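You operate a simulated robot arm through the tools that you are given. There is no shell and no other tool. Be economical: measure what you need, move in short steps, check, and stop when the job is done.

The job below is to be done with a simulated robot arm. You get a single attempt, and the scene is never put back.

TASK
Herd the floating cheeses to the yellow mark and top the trough up.
Fine: herd first, with the white divider, and leave it there; warm water to Full at the orange lever, shut it; the trough's black dial at high, then pump on.

It is judged by the outcome, as a careful person would: the job done as asked, and still so three seconds after it is handed in. It fails if anything else is knocked over, pushed out of place, dropped, spilled or broken.

THE ROBOT
A 6-joint arm with a two-finger parallel gripper, fixed in place. Base frame: the origin is at the foot of the arm, x ahead of it, y to its left, z up; the work surface is at about z = 800. Lengths are in mm, angles in rad, forces in N, time in s.
With the tool pointing down near the work surface it reaches from about 260 to 680 mm from the base axis. Its first joint turns from -1.152 to 1.152 rad. Payload 2.9 kg.
The TCP is the grasp point between the finger pads, 30 mm short of the fingertips. In the tool frame z runs along the fingers and y along their closing line. The gripper opens to 110 mm. The fingers are 20 mm wide and 10 mm thick; the gripper's body (48 by 112 mm) begins 55 mm behind the TCP.
Orientation is that of the tool frame in the base frame, as [roll, pitch, yaw] about the fixed x, y, z axes, in that order (R = Rz(yaw) Ry(pitch) Rx(roll)). With the fingers straight down and closing along the base's y, the tool's x points along the base's -x, its y along +y and its z along -z.

THE INTERFACE
- The arm moves only by the tool jog_arm. Its argument "deltas" is one flat list of numbers, 7 for each row, row after row: the shift along the tool's x, y, z in units of 250 mm (1.0 is 250 mm), then the turn, a rotation vector about the tool's x, y, z in units of 180 degrees (1.0 is 180 degrees), then the finger opening in mm, from 0 to 110. In form: [dx, dy, dz, ax, ay, az, jaw, dx, dy, dz, ax, ay, az, jaw, ...]. A call has 1 to 8 rows; each row is the pose to reach, as a shift and turn from the pose commanded when the call began, along the tool's axes at that moment. A call with a number of a shift or a turn outside -1 to 1 is refused whole. Rows are played at 5 a second. More than 50 mm and 0.15 rad between two rows, or a gripper value outside its range, and nothing of the call is played. Where a pose cannot be reached the arm comes as near as it can. A force on the tool above 40 N (or 10 N above the force at the start of the call, whichever is more), or a blocked arm, ends the call early, and 0.2 s more pass. Each finger travels about 108 mm/s and halts on what it meets, pressing with about 24 N; the grip force reading is that of the motor and also rises with nothing between the fingers. The clock runs only during rows and for 0.2 s after the last one: add rows that repeat a pose to give the fingers time. It gives the time, the measured TCP pose, the force on the tool (base axes), the opening and the grip force at its end, in the units of the frame above (readings bear some noise), with the torque about the TCP (base axes, N m) and any sound that the robot's microphone picked up, and new pictures: "views" is both (left out), scene, wrist or none.
- Cameras (640 x 400 px; columns grow to the right, rows downward): "scene" is fixed at [20.5, 409.9, 1375.7]; the picture's right is [-1.00, -0.08, 0.00], its down [-0.05, 0.65, -0.75] and it looks along [0.06, -0.75, -0.66] (base axes); focal length 267 px, centre (320, 200). "wrist" rides on the gripper at [72, 17, -104] in the tool frame; the picture's right is [-0.23, 0.97, 0.00], its down [-0.76, -0.18, -0.62] and it looks along [-0.61, -0.14, 0.78] (tool axes); focal length 222 px, centre (320, 200).
- point_at(camera, pixels): for up to 12 pixels [column, row] of the newest picture of that camera ("zoom" is the newest enlarged one), the place [x, y, z] in the base frame of the surface seen there, good to about 3 mm, but the place of the scene camera against the robot may be out by one fixed shift of up to 12 mm in any direction. No time passes.
- inspect(camera, box): a new picture of the part [left, top, right, bottom] of that camera's present view, enlarged. No time passes.
- sign_off(): hands the job in; it is judged then, once.

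Go step by step. Measure first, check grasps and placings, and put right what went wrong. The budget is 80 turns and 200 pictures, counting those below and the enlarged ones. Unless the task says otherwise, let go and move clear before handing in, and close with one line.

The tools are called after ">>>" as a command line: name --argument value ..., lists and objects as JSON in quotes. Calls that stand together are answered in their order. jog_arm: Moves the arm, as the interface text tells. Its arguments: {"type":"object","properties":{"deltas":{"type":"array","items":{"type":"number"}},"views":{"type":"string","enum":["both","scene","wrist","none"]}},"required":["deltas"]} The other tools are called the same way: point_at (camera, pixels) gives the place of the surface under pixels of a picture; inspect (camera, box) takes an enlarged picture of a part of a camera's view; sign_off () hands the job in.

At the start:

```text
t: 0.0
position: [430.9, -305.4, 1133.8]
tcp_rot: [3.141, 0.001, -3.14]
contact_force: [0.5, -0.4, -0.6]
ft_torque: [-0.05, -0.01, 0.01]
opening: 110.0
grasp_force: 0.1
```

scene: 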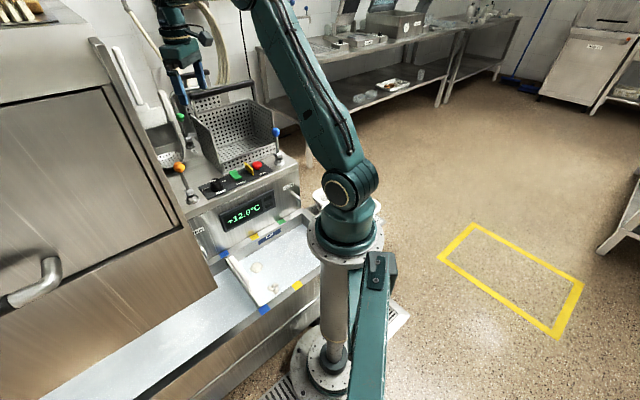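
wrist: 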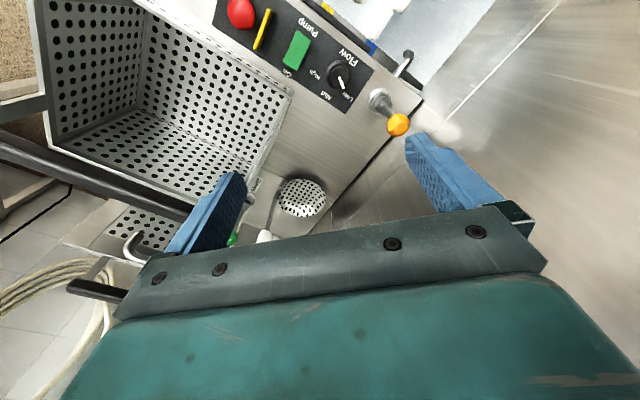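

The scene shows the trough machine with a control panel (around 240,180), a display and a basin with floating items (260,270). I'll zoom in to understand it.

>>> inspect --camera "scene" --box '[140, 140, 340, 265]'

>>> inspect --camera "scene" --box '[180, 210, 340, 310]'

>>> inspect --camera "wrist" --box '[210, 0, 450, 150]'

```text
3.20 times, centred on (240, 202) of scene
```

zoom: 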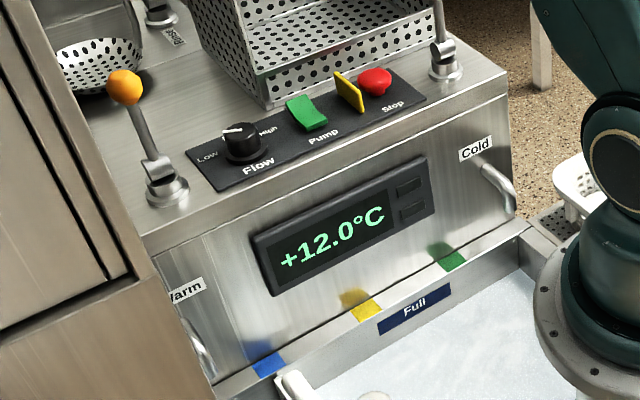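

```text
4.00 times, centred on (260, 260) of scene
```

zoom: 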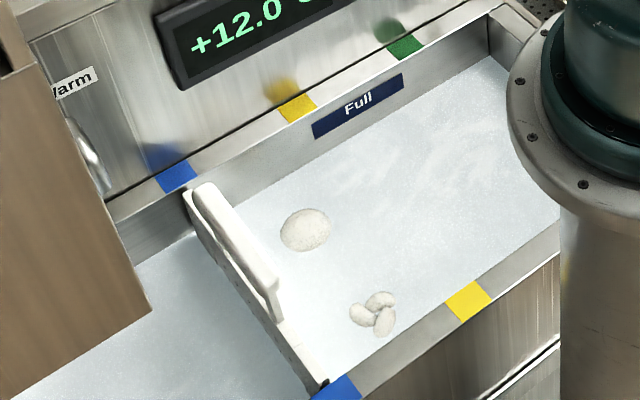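

```text
2.67 times, centred on (330, 75) of wrist
```

zoom: 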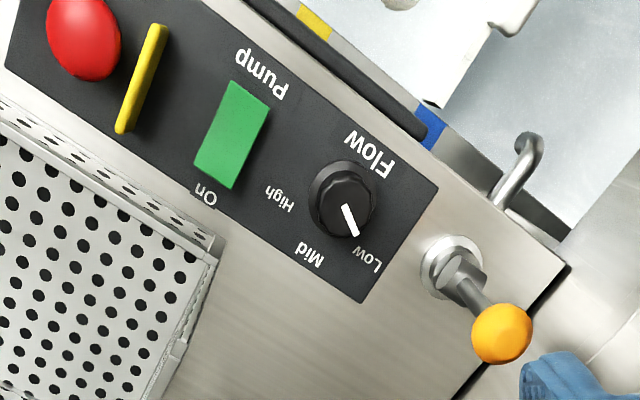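

The divider sits at the blue marks and the yellow marks are towards the arm. I'll measure the key points.

>>> point_at --camera "zoom" --pixels '[[345, 218], [352, 187], [500, 330], [430, 115], [317, 22], [70, 40], [230, 130], [140, 80], [470, 265], [240, 85], [210, 185], [524, 155]]'

>>> point_at --camera "scene" --pixels '[[232, 257], [240, 270], [248, 283], [257, 302], [224, 254], [264, 309], [297, 285], [254, 236], [256, 268], [273, 288], [280, 221], [200, 280]]'

>>> inspect --camera "scene" --box '[210, 235, 290, 315]'

```text
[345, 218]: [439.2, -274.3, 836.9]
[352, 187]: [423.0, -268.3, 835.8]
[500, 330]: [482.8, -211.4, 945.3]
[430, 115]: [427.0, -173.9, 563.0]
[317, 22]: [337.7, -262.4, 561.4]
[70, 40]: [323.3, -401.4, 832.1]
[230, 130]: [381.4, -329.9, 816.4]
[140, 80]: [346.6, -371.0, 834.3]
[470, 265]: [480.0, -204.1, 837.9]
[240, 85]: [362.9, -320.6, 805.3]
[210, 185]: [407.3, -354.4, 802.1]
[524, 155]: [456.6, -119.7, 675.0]
```

```text
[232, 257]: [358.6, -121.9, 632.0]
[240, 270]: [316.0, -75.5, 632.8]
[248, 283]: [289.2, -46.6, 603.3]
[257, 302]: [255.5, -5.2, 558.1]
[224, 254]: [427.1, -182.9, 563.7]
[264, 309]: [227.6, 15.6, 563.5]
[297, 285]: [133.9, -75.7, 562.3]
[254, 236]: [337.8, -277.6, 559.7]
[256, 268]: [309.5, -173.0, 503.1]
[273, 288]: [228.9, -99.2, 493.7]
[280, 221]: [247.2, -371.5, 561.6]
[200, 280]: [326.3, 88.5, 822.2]
```

```text
5.00 times, centred on (250, 275) of scene
```

zoom: 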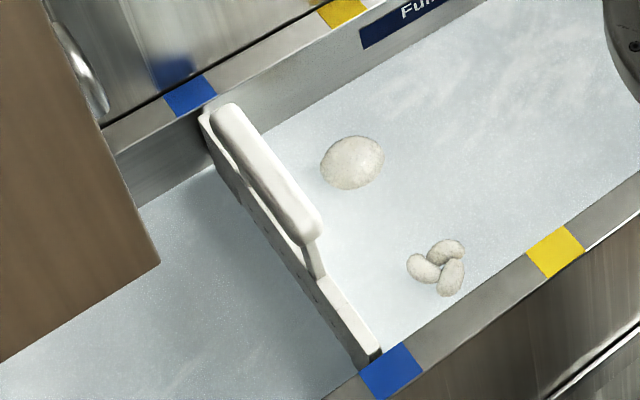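

Rim is at z≈563, water about 500, and the handle top about 632. I need the handle ends, the cabinet overhang on the left, and the lever.

>>> point_at --camera "zoom" --pixels '[[220, 112], [232, 108], [300, 238], [316, 225], [265, 170], [278, 165], [210, 160], [150, 262], [60, 150], [90, 80], [372, 352], [320, 265]]'

>>> point_at --camera "scene" --pixels '[[215, 290], [210, 285], [195, 255], [205, 255], [180, 215], [182, 250], [150, 130], [100, 45], [179, 167], [186, 185], [192, 200], [216, 187]]'

>>> inspect --camera "scene" --box '[140, 100, 300, 200]'

```text
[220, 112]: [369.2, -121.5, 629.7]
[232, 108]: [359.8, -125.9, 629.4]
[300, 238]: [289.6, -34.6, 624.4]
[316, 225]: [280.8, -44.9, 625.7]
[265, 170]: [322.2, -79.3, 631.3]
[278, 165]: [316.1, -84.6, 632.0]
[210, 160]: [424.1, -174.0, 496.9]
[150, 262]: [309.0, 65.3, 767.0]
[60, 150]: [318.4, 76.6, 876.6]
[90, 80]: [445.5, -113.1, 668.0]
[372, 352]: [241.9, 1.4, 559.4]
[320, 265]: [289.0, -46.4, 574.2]
```

```text
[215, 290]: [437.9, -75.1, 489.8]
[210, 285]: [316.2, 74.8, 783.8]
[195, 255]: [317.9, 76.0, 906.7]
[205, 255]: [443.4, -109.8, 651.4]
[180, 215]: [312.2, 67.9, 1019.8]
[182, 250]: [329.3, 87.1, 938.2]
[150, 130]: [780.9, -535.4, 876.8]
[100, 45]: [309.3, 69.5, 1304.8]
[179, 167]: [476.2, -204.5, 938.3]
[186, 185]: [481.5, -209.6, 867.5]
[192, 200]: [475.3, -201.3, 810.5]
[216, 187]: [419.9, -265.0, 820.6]
```

```text
4.00 times, centred on (220, 150) of scene
```

zoom: 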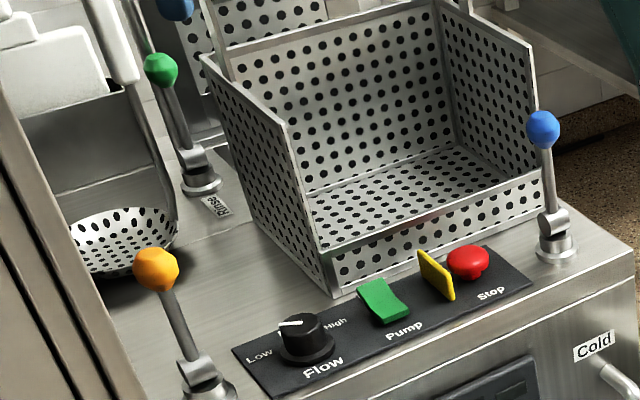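

Cabinet edge overhangs ~99 mm left of the divider above z 767. I'll calibrate the scene camera against the wrist camera on the panel features.

>>> point_at --camera "wrist" --pixels '[[398, 124], [378, 98], [338, 70], [342, 82], [297, 50], [263, 28], [240, 12], [372, 48], [328, 8], [301, 183], [350, 105], [217, 15]]'

>>> point_at --camera "zoom" --pixels '[[157, 268], [300, 325], [290, 324], [380, 300], [375, 290], [390, 308], [433, 275], [468, 260], [200, 370], [235, 350], [278, 398], [470, 245]]'

>>> inspect --camera "scene" --box '[165, 150, 229, 190]'

>>> inspect --camera "wrist" --box '[310, 40, 438, 120]'

```text
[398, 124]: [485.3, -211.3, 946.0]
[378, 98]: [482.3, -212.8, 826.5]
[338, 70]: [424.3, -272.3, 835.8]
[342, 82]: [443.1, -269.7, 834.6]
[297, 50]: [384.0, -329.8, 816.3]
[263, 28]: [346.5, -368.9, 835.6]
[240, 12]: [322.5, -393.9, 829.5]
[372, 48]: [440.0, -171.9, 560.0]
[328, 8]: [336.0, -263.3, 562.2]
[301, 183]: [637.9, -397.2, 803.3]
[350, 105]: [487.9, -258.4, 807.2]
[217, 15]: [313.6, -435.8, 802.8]
```

```text
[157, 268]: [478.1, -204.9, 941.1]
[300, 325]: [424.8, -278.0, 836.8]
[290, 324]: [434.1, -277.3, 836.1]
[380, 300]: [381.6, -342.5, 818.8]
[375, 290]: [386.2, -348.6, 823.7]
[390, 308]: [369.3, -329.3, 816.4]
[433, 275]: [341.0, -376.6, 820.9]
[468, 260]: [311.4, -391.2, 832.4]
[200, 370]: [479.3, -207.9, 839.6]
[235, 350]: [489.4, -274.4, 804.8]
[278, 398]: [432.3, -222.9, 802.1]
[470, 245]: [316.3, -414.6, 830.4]
```

```text
10.00 times, centred on (197, 170) of scene
```

zoom: 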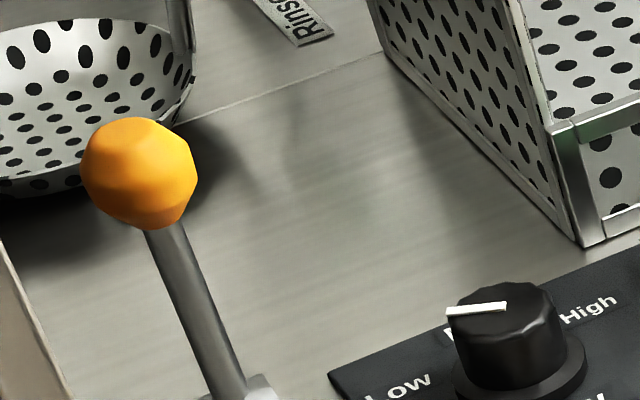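

```text
5.00 times, centred on (374, 80) of wrist
```

zoom: 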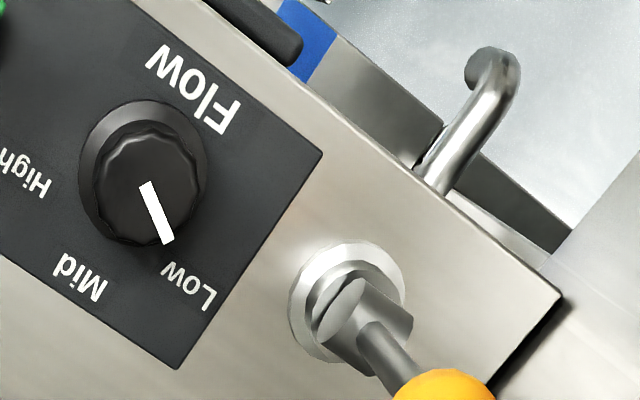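

Scene and wrist cameras agree to a few mm. First I move above the divider handle (~325,-82), staying high and turning 45° so the fingers close along the trough.

>>> jog_arm --deltas '[0.0707, 0.1487, 0, 0, 0, 0.0417, 110, 0.1413, 0.2973, 0, 0, 0, 0.0833, 110, 0.212, 0.446, 0, 0, 0, 0.125, 110, 0.2827, 0.5947, 0, 0, 0, 0.1667, 110, 0.3533, 0.7433, 0, 0, 0, 0.2083, 110, 0.424, 0.892, 0, 0, 0, 0.25, 110]'

```text
t: 1.4
position: [325.0, -82.2, 1133.0]
tcp_rot: [-3.141, 0.0, 2.355]
contact_force: [0.5, 0.1, 0.3]
ft_torque: [-0.01, 0.0, 0.01]
opening: 110.1
grasp_force: 0.1
```

scene: 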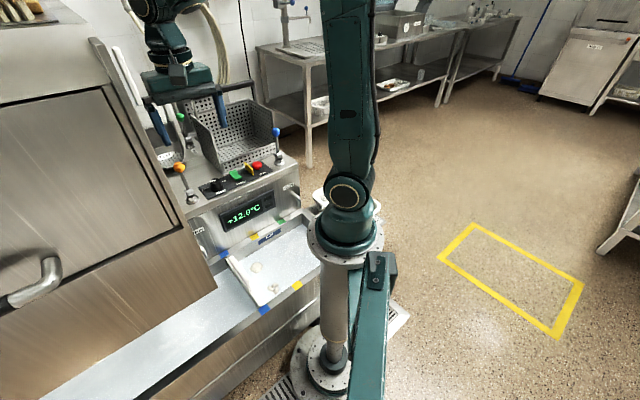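
wrist: 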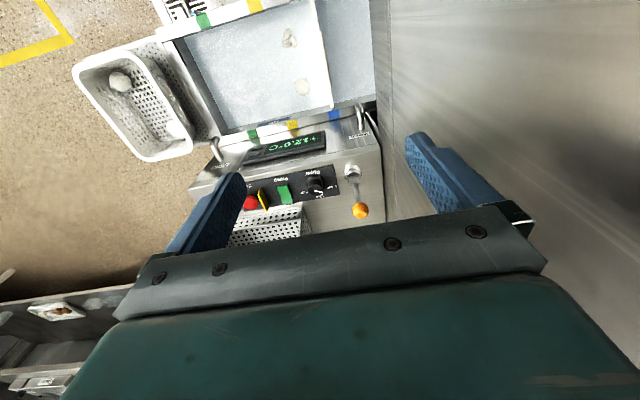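

Pose is as intended and the divider is seen at (325,55). Descending 250 mm.

>>> jog_arm --deltas '[0, 0, 0.2, 0, 0, 0, 110, 0, 0, 0.4, 0, 0, 0, 110, 0, 0, 0.6, 0, 0, 0, 110, 0, 0, 0.8, 0, 0, 0, 110, 0, 0, 1, 0, 0, 0, 110]'

```text
t: 2.6
position: [325.3, -83.4, 881.2]
tcp_rot: [3.142, 0.0, 2.357]
contact_force: [0.4, -0.9, 0.0]
ft_torque: [0.0, 0.01, 0.01]
opening: 110.2
grasp_force: 0.0
```

scene: 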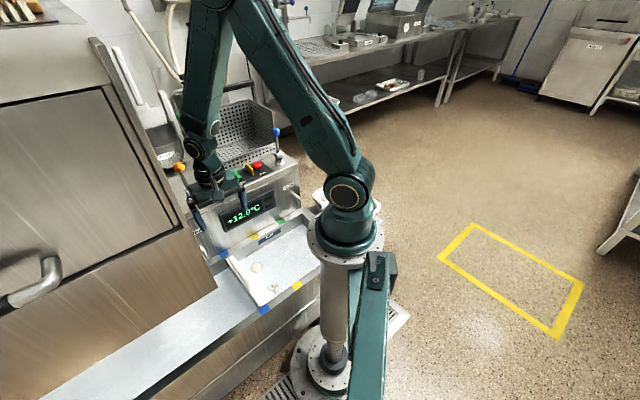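
wrist: 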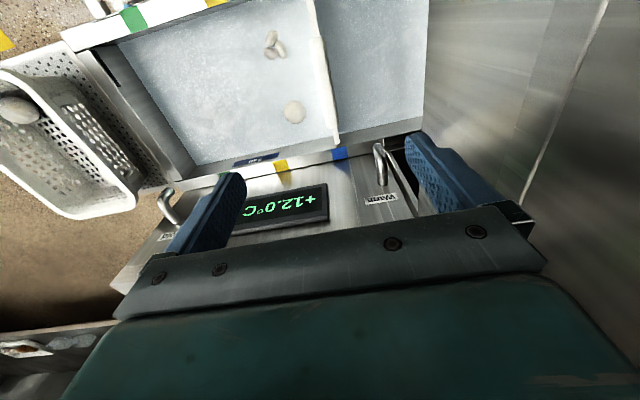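

The divider is seen edge-on at (325,70), roughly centred between the fingers. Measuring the handle with the wrist camera before the last descent.

>>> point_at --camera "wrist" --pixels '[[314, 20], [318, 50], [323, 75], [328, 100], [336, 130], [312, 50], [324, 50]]'

>>> inspect --camera "wrist" --box '[220, 0, 420, 160]'

```text
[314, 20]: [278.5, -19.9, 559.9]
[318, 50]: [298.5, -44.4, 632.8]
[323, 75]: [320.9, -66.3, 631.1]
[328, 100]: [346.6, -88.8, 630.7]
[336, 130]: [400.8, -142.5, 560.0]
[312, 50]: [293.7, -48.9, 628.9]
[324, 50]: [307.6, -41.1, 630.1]
```

```text
2.50 times, centred on (320, 80) of wrist
```

zoom: 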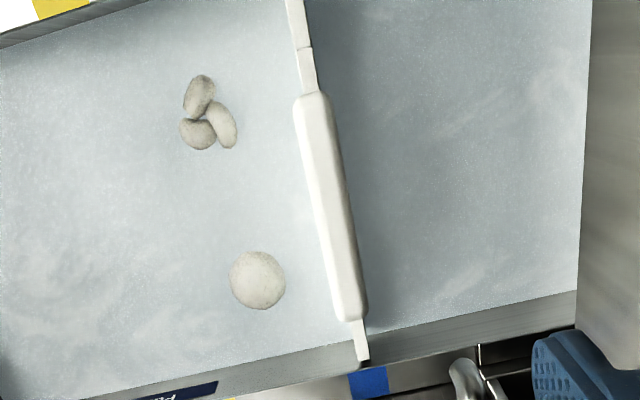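

Wrist camera puts the handle ~10 mm further along tool +y, with about 16 mm thickness. Shift 10 mm while descending to z≈665.

>>> jog_arm --deltas '[0, 0.02, 0.18, 0, 0, 0, 110, 0, 0.04, 0.36, 0, 0, 0, 110, 0, 0.04, 0.54, 0, 0, 0, 110, 0, 0.04, 0.72, 0, 0, 0, 110, 0, 0.04, 0.865, 0, 0, 0, 110]'

```text
t: 3.8
position: [330.9, -76.0, 668.5]
tcp_rot: [-3.141, 0.0, 2.355]
contact_force: [-0.1, 0.2, -0.1]
ft_torque: [0.04, 0.01, -0.01]
opening: 110.1
grasp_force: 0.2
```

scene: 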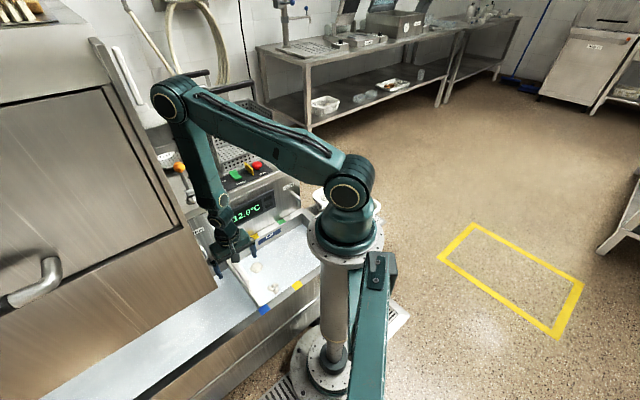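
wrist: 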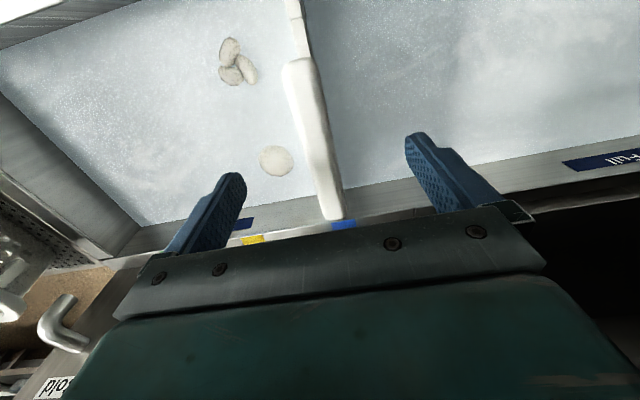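

Handle runs centrally between the fingers. Lower 50 mm to straddle it, then close.

>>> jog_arm --deltas '[0, 0, 0.1, 0, 0, 0, 110, 0, 0, 0.2, 0, 0, 0, 110, 0, 0, 0.2, 0, 0, 0, 70, 0, 0, 0.2, 0, 0, 0, 35, 0, 0, 0.2, 0, 0, 0, 35]'

```text
t: 5.0
position: [330.8, -76.0, 616.9]
tcp_rot: [-3.141, -0.001, 2.358]
contact_force: [-0.3, 0.1, 0.0]
ft_torque: [0.0, 0.01, 0.02]
opening: 34.9
grasp_force: 0.0
```

scene: 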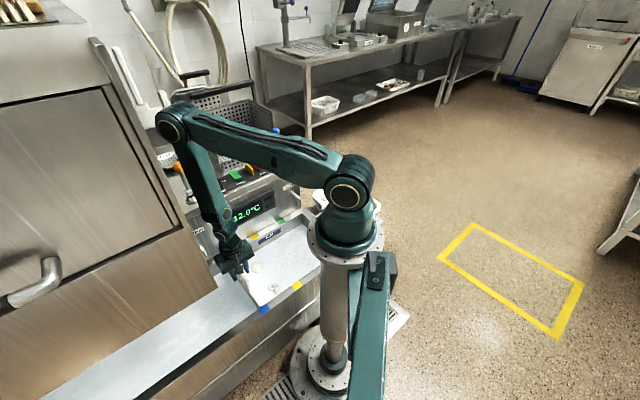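
wrist: 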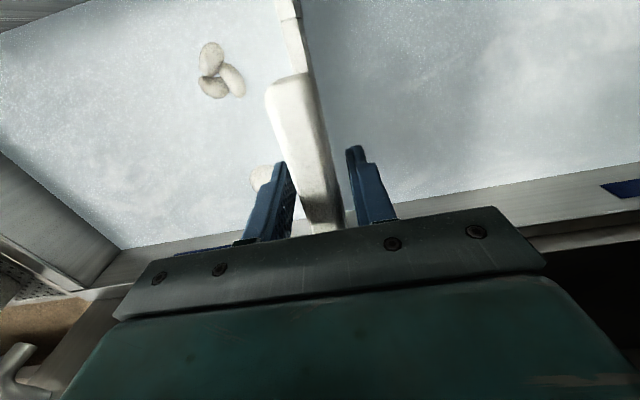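

Fingers straddle the handle with a small gap each side. Closing.

>>> jog_arm --deltas '[0, 0, 0, 0, 0, 0, 20, 0, 0, 0, 0, 0, 0, 8, 0, 0, 0, 0, 0, 0, 8]' --views "wrist"

```text
t: 5.8
position: [331.1, -76.2, 616.6]
tcp_rot: [-3.14, 0.0, 2.358]
contact_force: [-1.4, -0.2, 0.0]
ft_torque: [-0.09, 0.01, -0.05]
opening: 21.9
grasp_force: 24.0
```

wrist: 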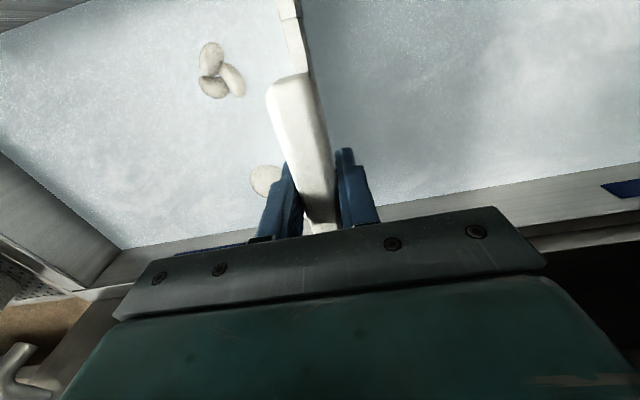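

Handle gripped at 22 mm. Blue-to-yellow spacing is ~130.5 mm along tool −y; sliding slowly, first half.

>>> jog_arm --deltas '[0, -0.02, 0, 0, 0, 0, 8, 0, -0.05, 0, 0, 0, 0, 8, 0, -0.08, 0, 0, 0, 0, 8, 0, -0.11, 0, 0, 0, 0, 8, 0, -0.14, 0, 0, 0, 0, 8, 0, -0.17, 0, 0, 0, 0, 8, 0, -0.2, 0, 0, 0, 0, 8, 0, -0.23, 0, 0, 0, 0, 8]'

```text
t: 7.6
position: [289.9, -117.0, 616.8]
tcp_rot: [-3.139, 0.0, 2.358]
contact_force: [0.4, -0.7, 0.4]
ft_torque: [0.04, -0.01, 0.01]
opening: 21.8
grasp_force: 24.2
```

scene: 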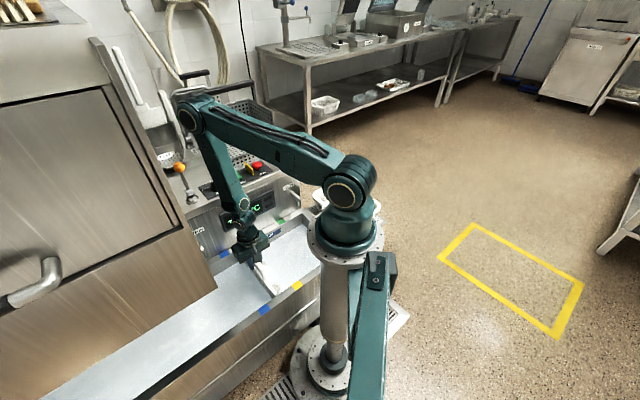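
wrist: 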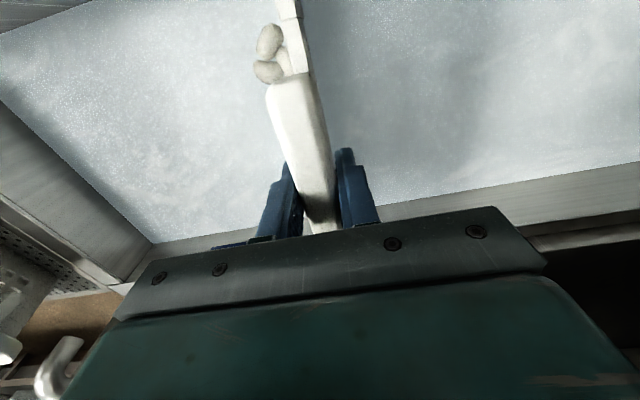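

The divider slides smoothly, pushing the cheeses (wrist 270,55). Moving the remaining ~73 mm.

>>> jog_arm --deltas '[0, -0.04, 0, 0, 0, 0, 8, 0, -0.08, 0, 0, 0, 0, 8, 0, -0.12, 0, 0, 0, 0, 8, 0, -0.16, 0, 0, 0, 0, 8, 0, -0.2, 0, 0, 0, 0, 8, 0, -0.24, 0, 0, 0, 0, 8, 0, -0.27, 0, 0, 0, 0, 8, 0, -0.288, 0, 0, 0, 0, 8]'

>>> inspect --camera "scene" --box '[210, 220, 338, 300]'

```text
t: 9.4
position: [239.9, -167.8, 617.4]
tcp_rot: [-3.139, 0.001, 2.357]
contact_force: [0.0, 0.5, 0.4]
ft_torque: [0.04, 0.01, 0.0]
opening: 21.7
grasp_force: 23.6
```

scene: 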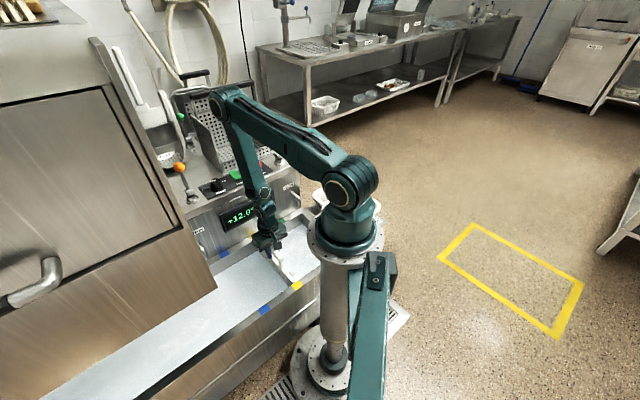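
wrist: 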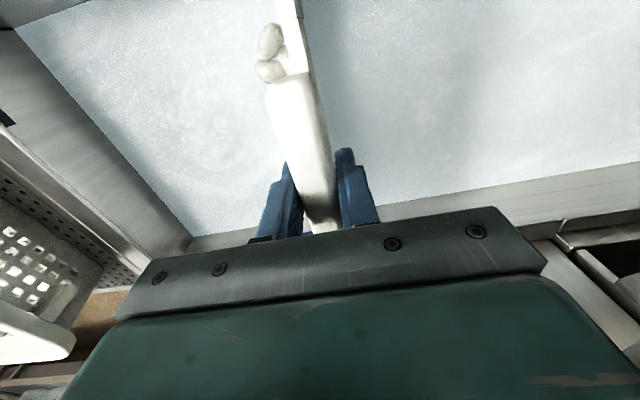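

```text
5.00 times, centred on (274, 260) of scene
```

zoom: 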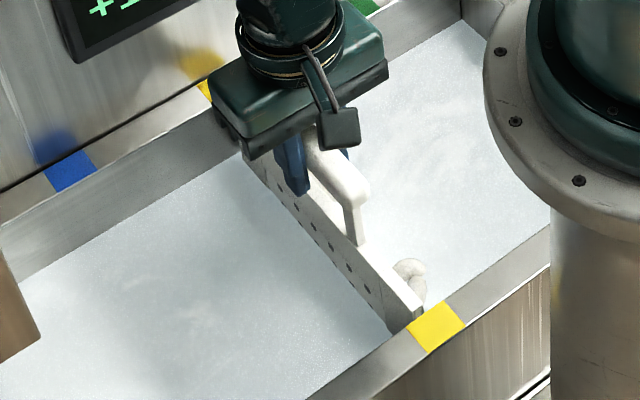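

The divider end sits at the yellow mark (zoom 415,315). Checking alignment numerically.

>>> point_at --camera "zoom" --pixels '[[412, 312], [420, 304], [403, 320], [435, 327], [410, 332], [460, 320], [352, 190], [430, 345], [205, 88]]'

>>> inspect --camera "scene" --box '[270, 265, 318, 295]'

```text
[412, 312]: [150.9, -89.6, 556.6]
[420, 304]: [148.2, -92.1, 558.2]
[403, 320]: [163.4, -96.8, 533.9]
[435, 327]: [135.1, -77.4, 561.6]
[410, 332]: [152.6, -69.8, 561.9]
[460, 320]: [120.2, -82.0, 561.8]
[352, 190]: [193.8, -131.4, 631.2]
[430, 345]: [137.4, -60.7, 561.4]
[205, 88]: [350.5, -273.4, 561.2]
```

```text
13.33 times, centred on (294, 280) of scene
```

zoom: 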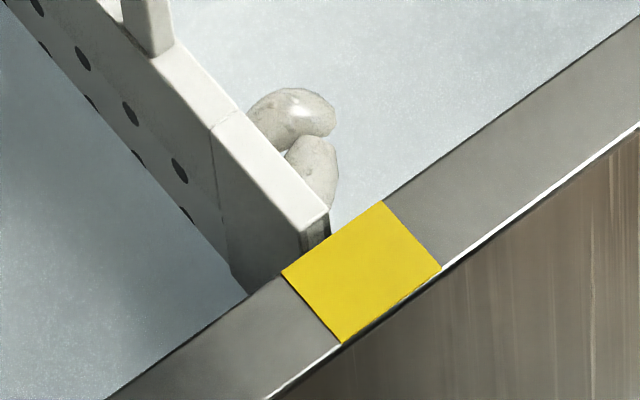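

Divider end a≈42 vs yellow centre a≈41: aligned, cheeses on the far side. Release and lift straight up.

>>> jog_arm --deltas '[0, 0, 0, 0, 0, 0, 40, 0, 0, 0, 0, 0, 0, 50, 0, 0, 0, 0, 0, 0, 50, 0, 0, -0.1, 0, 0, 0, 50, 0, 0, -0.28, 0, 0, 0, 50, 0, 0, -0.46, 0, 0, 0, 50, 0, 0, -0.64, 0, 0, 0, 50, 0, 0, -0.82, 0, 0, 0, 50]'

```text
t: 11.2
position: [239.3, -167.8, 822.0]
tcp_rot: [3.142, -0.002, 2.359]
contact_force: [0.1, -0.3, 0.3]
ft_torque: [0.02, 0.0, 0.03]
opening: 49.8
grasp_force: 0.1
```

scene: 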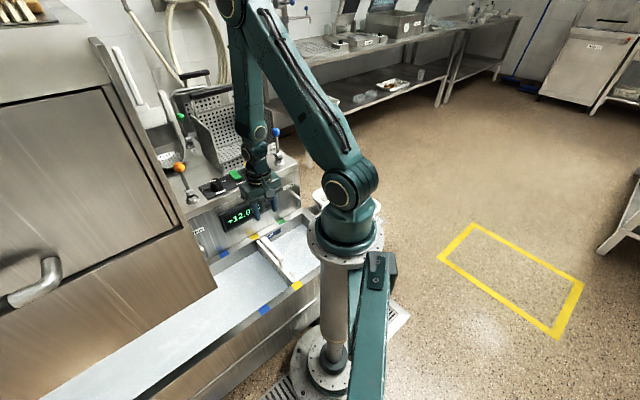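
wrist: 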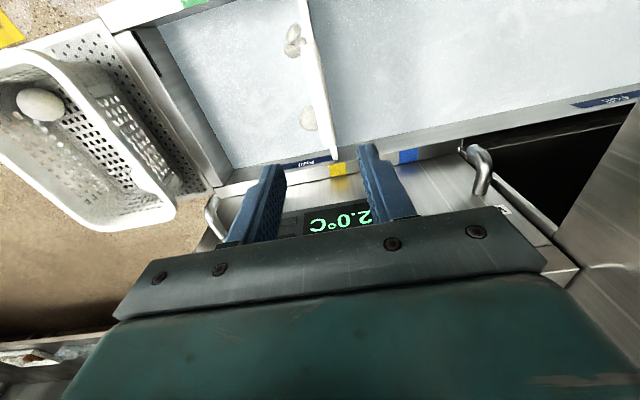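

Divider stands at yellow and both cheese items remain on its far side. Now raise and move nearer the orange lever for a look.

>>> jog_arm --deltas '[0, 0, -0.2, 0, 0, 0, 50, 0, 0.02, -0.39, 0, 0, 0, 50, 0, 0.1, -0.56, 0, 0, 0, 50, -0.06, 0.22, -0.7, 0, 0, 0, 50, -0.12, 0.34, -0.8, 0, 0, 0, 50, -0.16, 0.46, -0.9, 0, 0, 0, 50, -0.2, 0.5, -0.92, 0, 0, 0, 50]'

>>> inspect --camera "scene" --box '[150, 140, 246, 200]'

```text
t: 12.8
position: [364.1, -114.5, 1053.2]
tcp_rot: [-3.14, 0.001, 2.356]
contact_force: [-0.3, -0.3, 0.0]
ft_torque: [-0.01, 0.01, 0.01]
opening: 49.8
grasp_force: 0.1
```

scene: 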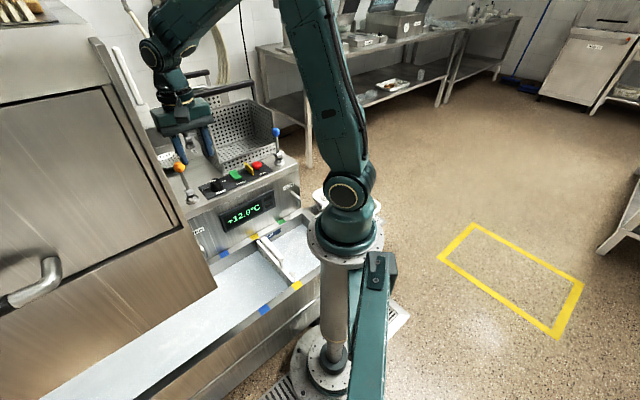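
wrist: 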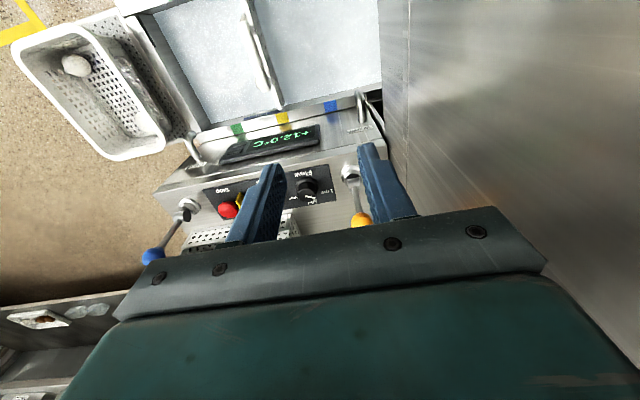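

```text
6.67 times, centred on (198, 170) of scene
```

zoom: 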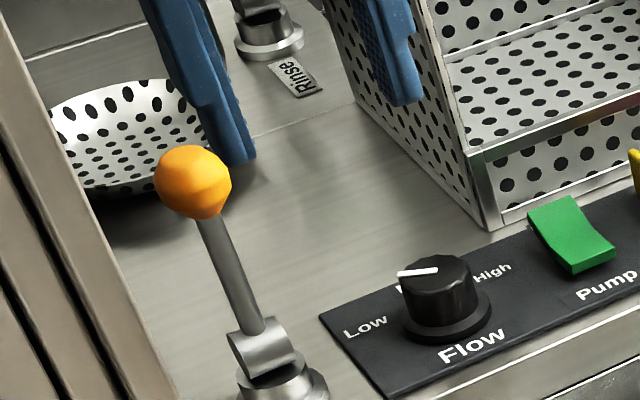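

I need the lever's pivot axis; zooming on its base.

>>> inspect --camera "scene" --box '[174, 180, 206, 200]'

>>> inspect --camera "wrist" --box '[310, 140, 406, 220]'

>>> inspect --camera "scene" --box '[262, 120, 294, 170]'

>>> point_at --camera "wrist" --pixels '[[361, 221], [358, 200], [355, 185], [350, 175], [349, 170]]'

>>> point_at --camera "scene" --pixels '[[179, 167], [183, 178], [186, 184], [188, 191], [191, 199], [276, 132], [278, 145], [280, 155]]'

```text
16.00 times, centred on (190, 190) of scene
```

zoom: 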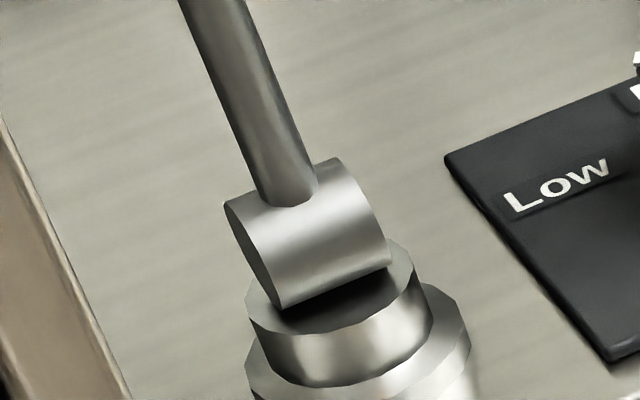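

```text
5.00 times, centred on (358, 180) of wrist
```

zoom: 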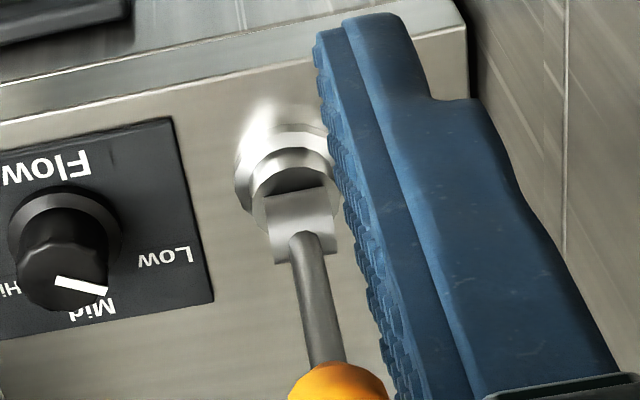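

```text
8.00 times, centred on (278, 145) of scene
```

zoom: 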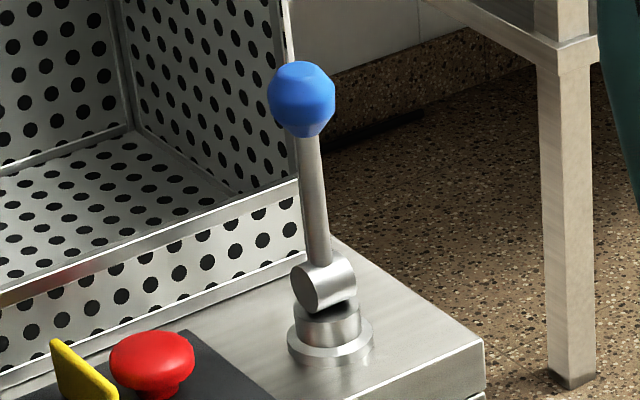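

```text
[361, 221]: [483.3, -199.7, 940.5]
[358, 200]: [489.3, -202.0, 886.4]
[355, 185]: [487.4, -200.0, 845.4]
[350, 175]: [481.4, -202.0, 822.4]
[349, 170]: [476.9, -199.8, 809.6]
```

```text
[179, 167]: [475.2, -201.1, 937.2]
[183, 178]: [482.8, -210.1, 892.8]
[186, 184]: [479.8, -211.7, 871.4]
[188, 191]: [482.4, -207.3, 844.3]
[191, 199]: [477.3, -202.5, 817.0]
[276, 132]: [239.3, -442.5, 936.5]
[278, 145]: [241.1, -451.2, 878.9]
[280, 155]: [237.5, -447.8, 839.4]
```

The pivot pin runs left–right, so the lever swings toward/away from the operator; it's near vertical now. Measuring cabinet clearance and the Full label height.

>>> point_at --camera "wrist" --pixels '[[400, 100], [420, 60], [450, 120], [430, 180], [480, 180], [384, 130]]'

>>> inspect --camera "scene" --box '[240, 210, 304, 250]'

```text
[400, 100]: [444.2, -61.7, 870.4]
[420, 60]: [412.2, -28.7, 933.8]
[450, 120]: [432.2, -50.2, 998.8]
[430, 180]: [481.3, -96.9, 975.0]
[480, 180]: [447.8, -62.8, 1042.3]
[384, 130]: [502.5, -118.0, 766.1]
```

```text
10.00 times, centred on (272, 230) of scene
```

zoom: 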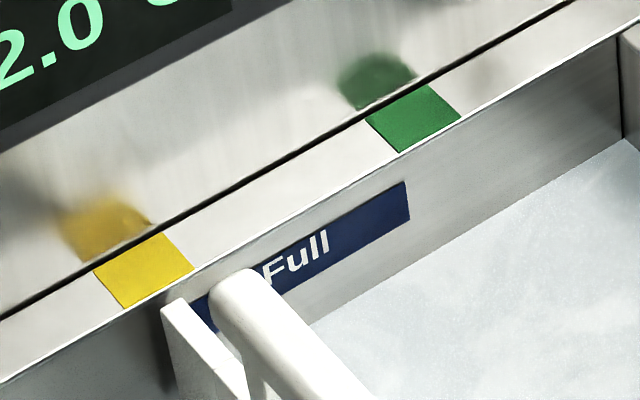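

Cabinet face is at a≈271 vs knob a≈200. To keep clear I'll turn the gripper so the fingers straddle the knob front/back (slim body side toward the cabinet). Rotating in place first, then moving above the knob.

>>> jog_arm --deltas '[0, 0, 0, 0, 0, -0.0455, 50, 0, 0, 0, 0, 0, -0.091, 50, 0, 0, 0, 0, 0, -0.1365, 50, 0, 0, 0, 0, 0, -0.182, 50, 0, 0, 0, 0, 0, -0.2275, 50, 0, 0, 0, 0, 0, -0.273, 50, 0, 0, 0, 0, 0, -0.3185, 50, 0, 0, 0, 0, 0, -0.364, 50]' --views "none"

>>> jog_arm --deltas '[-0.0856, -0.1308, 0, 0, 0, -0.034, 50, -0.1712, -0.2616, 0, 0, 0, -0.068, 50, -0.2568, -0.3924, 0, 0, 0, -0.102, 50, -0.3424, -0.5232, 0, 0, 0, -0.136, 50]'

```text
t: 14.6
position: [362.9, -112.7, 1052.0]
tcp_rot: [3.141, -0.001, -2.779]
contact_force: [-0.1, 0.3, -0.3]
ft_torque: [0.02, -0.03, -0.06]
opening: 50.1
grasp_force: 0.0
```

```text
t: 15.6
position: [489.2, -205.8, 1051.6]
tcp_rot: [3.141, -0.003, -2.354]
contact_force: [-0.1, -0.6, -0.1]
ft_torque: [-0.03, 0.02, 0.05]
opening: 50.2
grasp_force: 0.0
```

scene: 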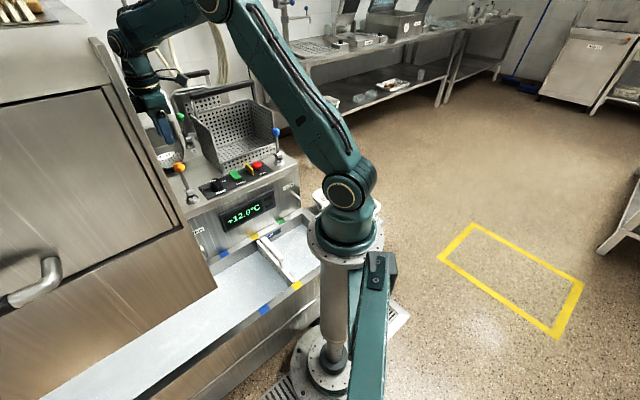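
wrist: 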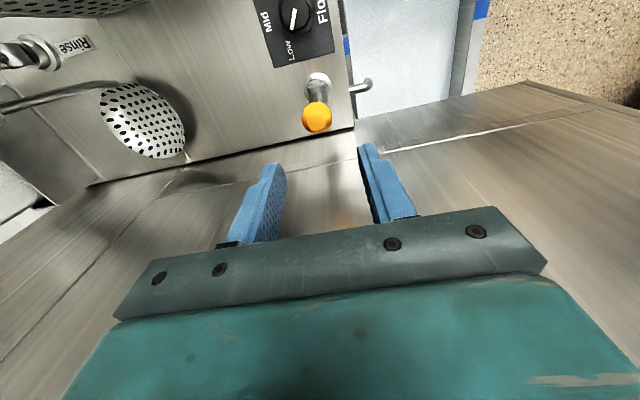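

Knob seen at (317,117). Measuring knob edges from here.

>>> point_at --camera "wrist" --pixels '[[317, 117], [304, 117], [330, 117], [317, 104], [317, 130], [318, 97], [316, 80], [292, 15], [303, 15]]'

>>> inspect --camera "wrist" --box '[240, 0, 400, 150]'

```text
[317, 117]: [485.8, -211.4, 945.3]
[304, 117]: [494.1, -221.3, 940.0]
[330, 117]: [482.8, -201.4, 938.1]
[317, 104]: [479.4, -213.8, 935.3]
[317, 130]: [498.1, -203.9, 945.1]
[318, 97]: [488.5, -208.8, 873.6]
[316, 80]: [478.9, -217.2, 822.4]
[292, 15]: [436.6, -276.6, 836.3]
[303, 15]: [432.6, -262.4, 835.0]
```

```text
2.67 times, centred on (320, 75) of wrist
```

zoom: 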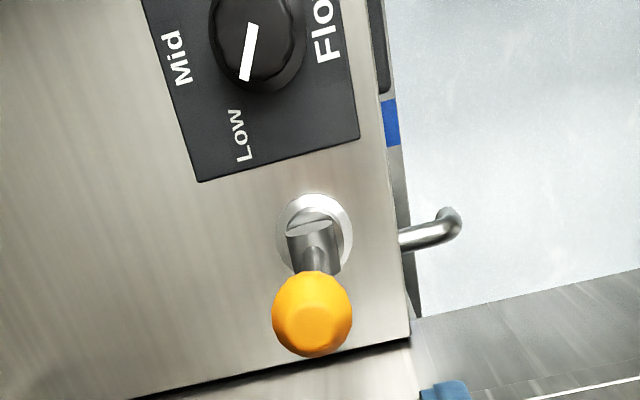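

Knob centre ≈ (490,-209,931), diameter ~28. Lower to straddle it (3 mm back-shift), fingers 50 mm apart.

>>> jog_arm --deltas '[0, -0.012, 0.15, 0, 0, 0, 50, 0, -0.012, 0.3, 0, 0, 0, 50, 0, -0.012, 0.4, 0, 0, 0, 50, 0, -0.012, 0.467, 0, 0, 0, 50]'

>>> inspect --camera "scene" --box '[130, 100, 258, 210]'

```text
t: 16.6
position: [491.0, -208.6, 935.8]
tcp_rot: [3.141, -0.002, -2.355]
contact_force: [0.1, -0.1, -1.1]
ft_torque: [0.04, -0.01, -0.01]
opening: 50.3
grasp_force: 0.0
```

scene: 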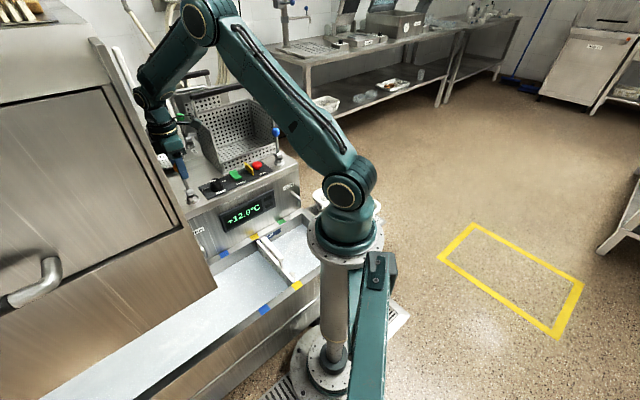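
wrist: 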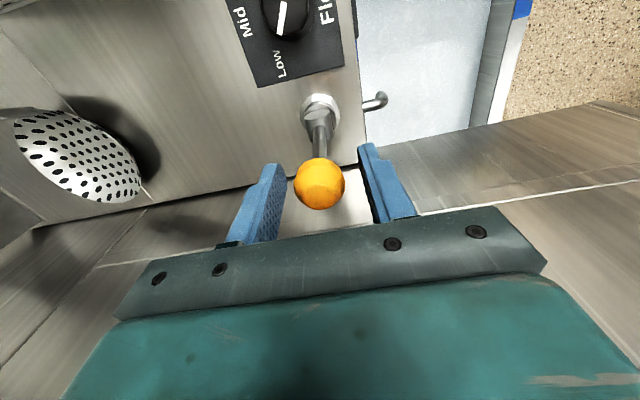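

```text
3.64 times, centred on (194, 155) of scene
```

zoom: 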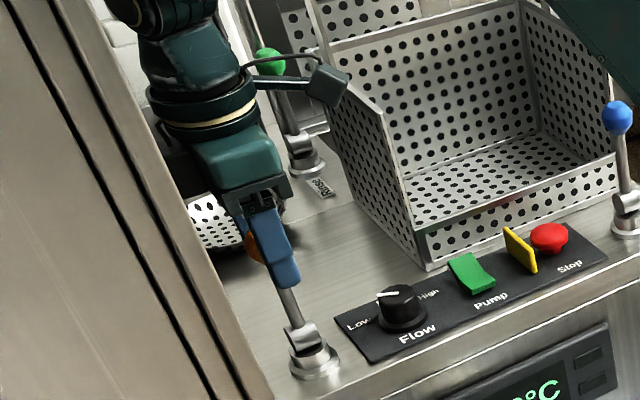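

Knob sits between the fingers (318,183). Close on it, then try pulling forward (toward operator) a small arc of 0.14 rad.

>>> jog_arm --deltas '[0, 0, 0, 0, 0, 0, 30, 0, 0, 0, 0, 0, 0, 20, 0, 0, 0, 0, 0, 0, 20]' --views "none"

>>> jog_arm --deltas '[0, 0.02, 0.0005, 0.016, 0, 0, 20, 0, 0.038, 0.002, 0.032, 0, 0, 20, 0, 0.055, 0.004, 0.045, 0, 0, 20]'

```text
t: 17.4
position: [490.6, -208.3, 935.1]
tcp_rot: [-3.141, -0.002, -2.356]
contact_force: [0.5, -1.0, -4.2]
ft_torque: [0.1, -0.26, 0.05]
opening: 29.9
grasp_force: 45.1
```

```text
t: 18.2
position: [481.6, -199.7, 935.4]
tcp_rot: [-3.001, -0.003, -2.354]
contact_force: [-4.4, 0.6, -2.6]
ft_torque: [0.63, -0.22, 0.22]
opening: 30.0
grasp_force: 44.7
```

scene: 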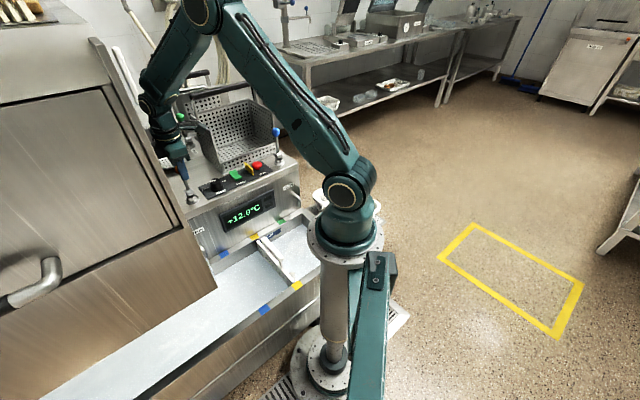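
wrist: 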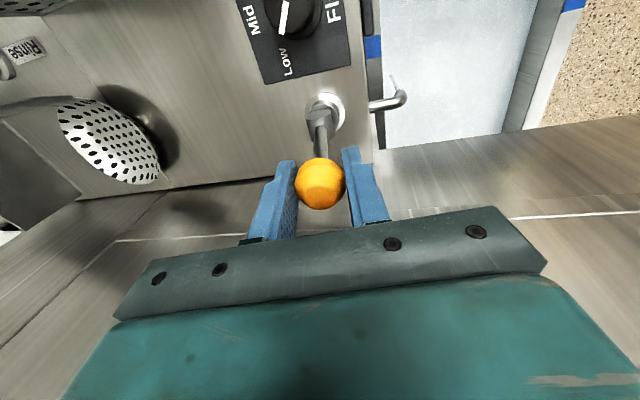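

The lever moved forward with little force (~4 N), and something shows near the spout at (390,85). Zooming.

>>> inspect --camera "wrist" --box '[300, 50, 460, 150]'

>>> inspect --camera "scene" --box '[180, 190, 308, 270]'

```text
4.00 times, centred on (380, 100) of wrist
```

zoom: 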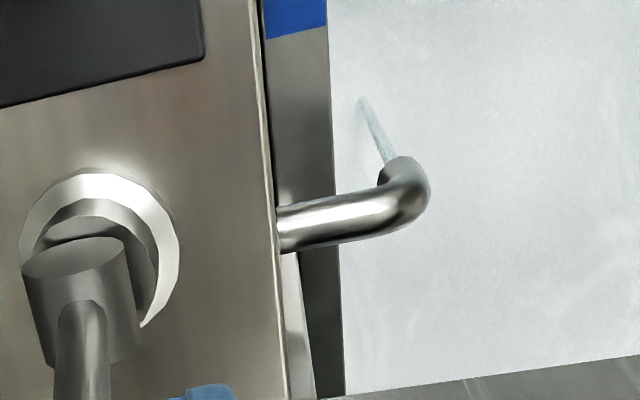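

```text
5.00 times, centred on (244, 230) of scene
```

zoom: 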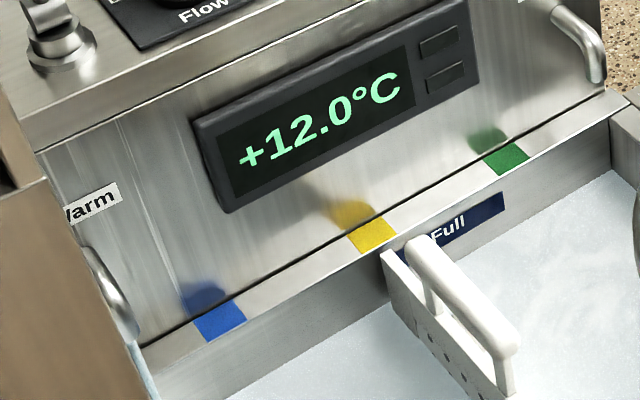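

A thin stream is running, so pulling forward opens it. Opening further along the arc.

>>> jog_arm --deltas '[0, 0.027, 0.001, 0.0223, 0, 0, 20, 0, 0.054, 0.0038, 0.0446, 0, 0, 20, 0, 0.081, 0.0085, 0.0668, 0, 0, 20, 0, 0.107, 0.015, 0.0891, 0, 0, 20, 0, 0.133, 0.023, 0.1114, 0, 0, 20, 0, 0.158, 0.0336, 0.1337, 0, 0, 20]'

>>> inspect --camera "scene" --box '[180, 190, 308, 270]'

```text
t: 19.6
position: [454.9, -171.9, 921.6]
tcp_rot: [-2.578, -0.001, -2.356]
contact_force: [-14.5, 2.4, 22.9]
ft_torque: [-0.22, 0.11, -0.09]
opening: 30.2
grasp_force: 44.9
```

scene: 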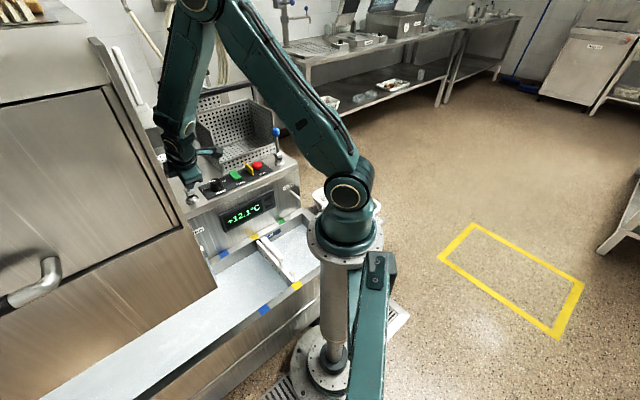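
wrist: 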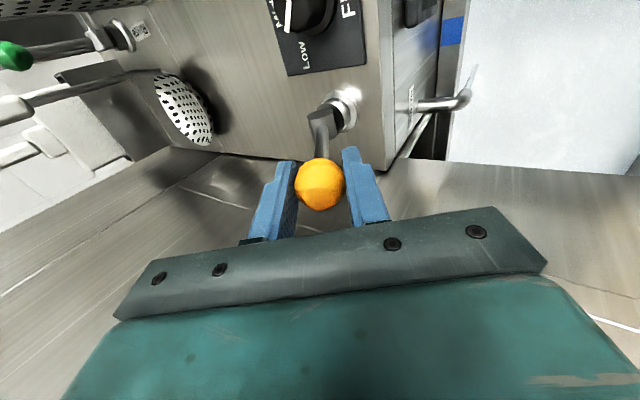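

```text
5.00 times, centred on (244, 230) of scene
```

zoom: 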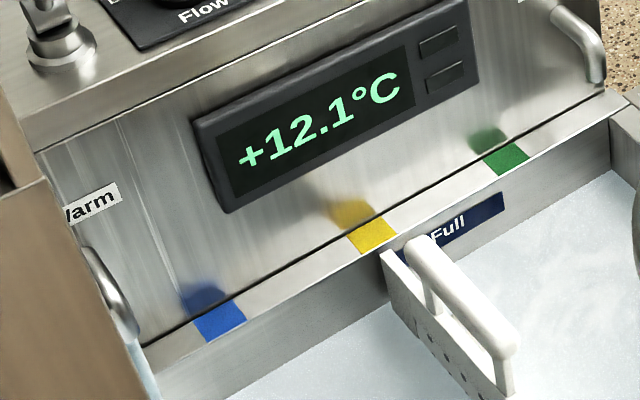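

Flow is stronger (reading +12.1°C). Hold 1.6 s and measure the water level against the Full label.

>>> point_at --camera "zoom" --pixels '[[520, 250], [600, 200], [300, 370], [480, 208], [484, 228], [500, 194], [505, 212], [440, 262], [330, 345], [350, 300]]'

>>> jog_arm --deltas '[0, 0, 0, 0, 0, 0, 20, 0, 0, 0, 0, 0, 0, 20, 0, 0, 0, 0, 0, 0, 20, 0, 0, 0, 0, 0, 0, 20, 0, 0, 0, 0, 0, 0, 20, 0, 0, 0, 0, 0, 0, 20, 0, 0, 0, 0, 0, 0, 20, 0, 0, 0, 0, 0, 0, 20]' --views "scene"

>>> inspect --camera "scene" --box '[180, 190, 308, 270]'

>>> point_at --camera "zoom" --pixels '[[520, 250], [600, 200], [300, 370], [550, 230]]'

```text
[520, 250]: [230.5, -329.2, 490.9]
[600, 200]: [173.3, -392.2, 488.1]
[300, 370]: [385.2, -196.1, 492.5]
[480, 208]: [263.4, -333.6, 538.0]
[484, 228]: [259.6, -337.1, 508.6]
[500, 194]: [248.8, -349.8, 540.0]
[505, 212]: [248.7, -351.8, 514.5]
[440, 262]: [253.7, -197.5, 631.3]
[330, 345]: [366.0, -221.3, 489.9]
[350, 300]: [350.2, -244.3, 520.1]
```

```text
t: 21.4
position: [454.7, -171.7, 920.3]
tcp_rot: [-2.58, -0.002, -2.356]
contact_force: [-15.0, 2.6, 21.2]
ft_torque: [0.01, 0.01, 0.01]
opening: 29.9
grasp_force: 44.7
```

scene: 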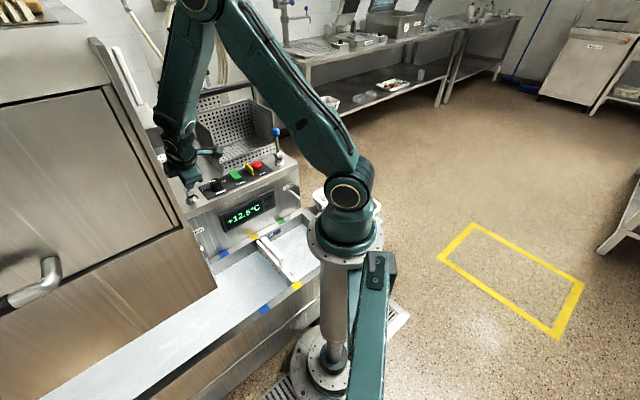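

```text
5.00 times, centred on (244, 230) of scene
```

zoom: 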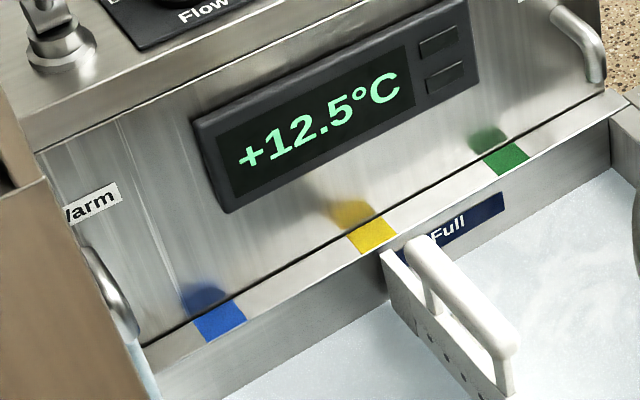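

```text
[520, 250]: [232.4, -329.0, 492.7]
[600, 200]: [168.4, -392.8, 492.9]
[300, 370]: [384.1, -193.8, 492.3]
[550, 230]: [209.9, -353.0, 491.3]
```

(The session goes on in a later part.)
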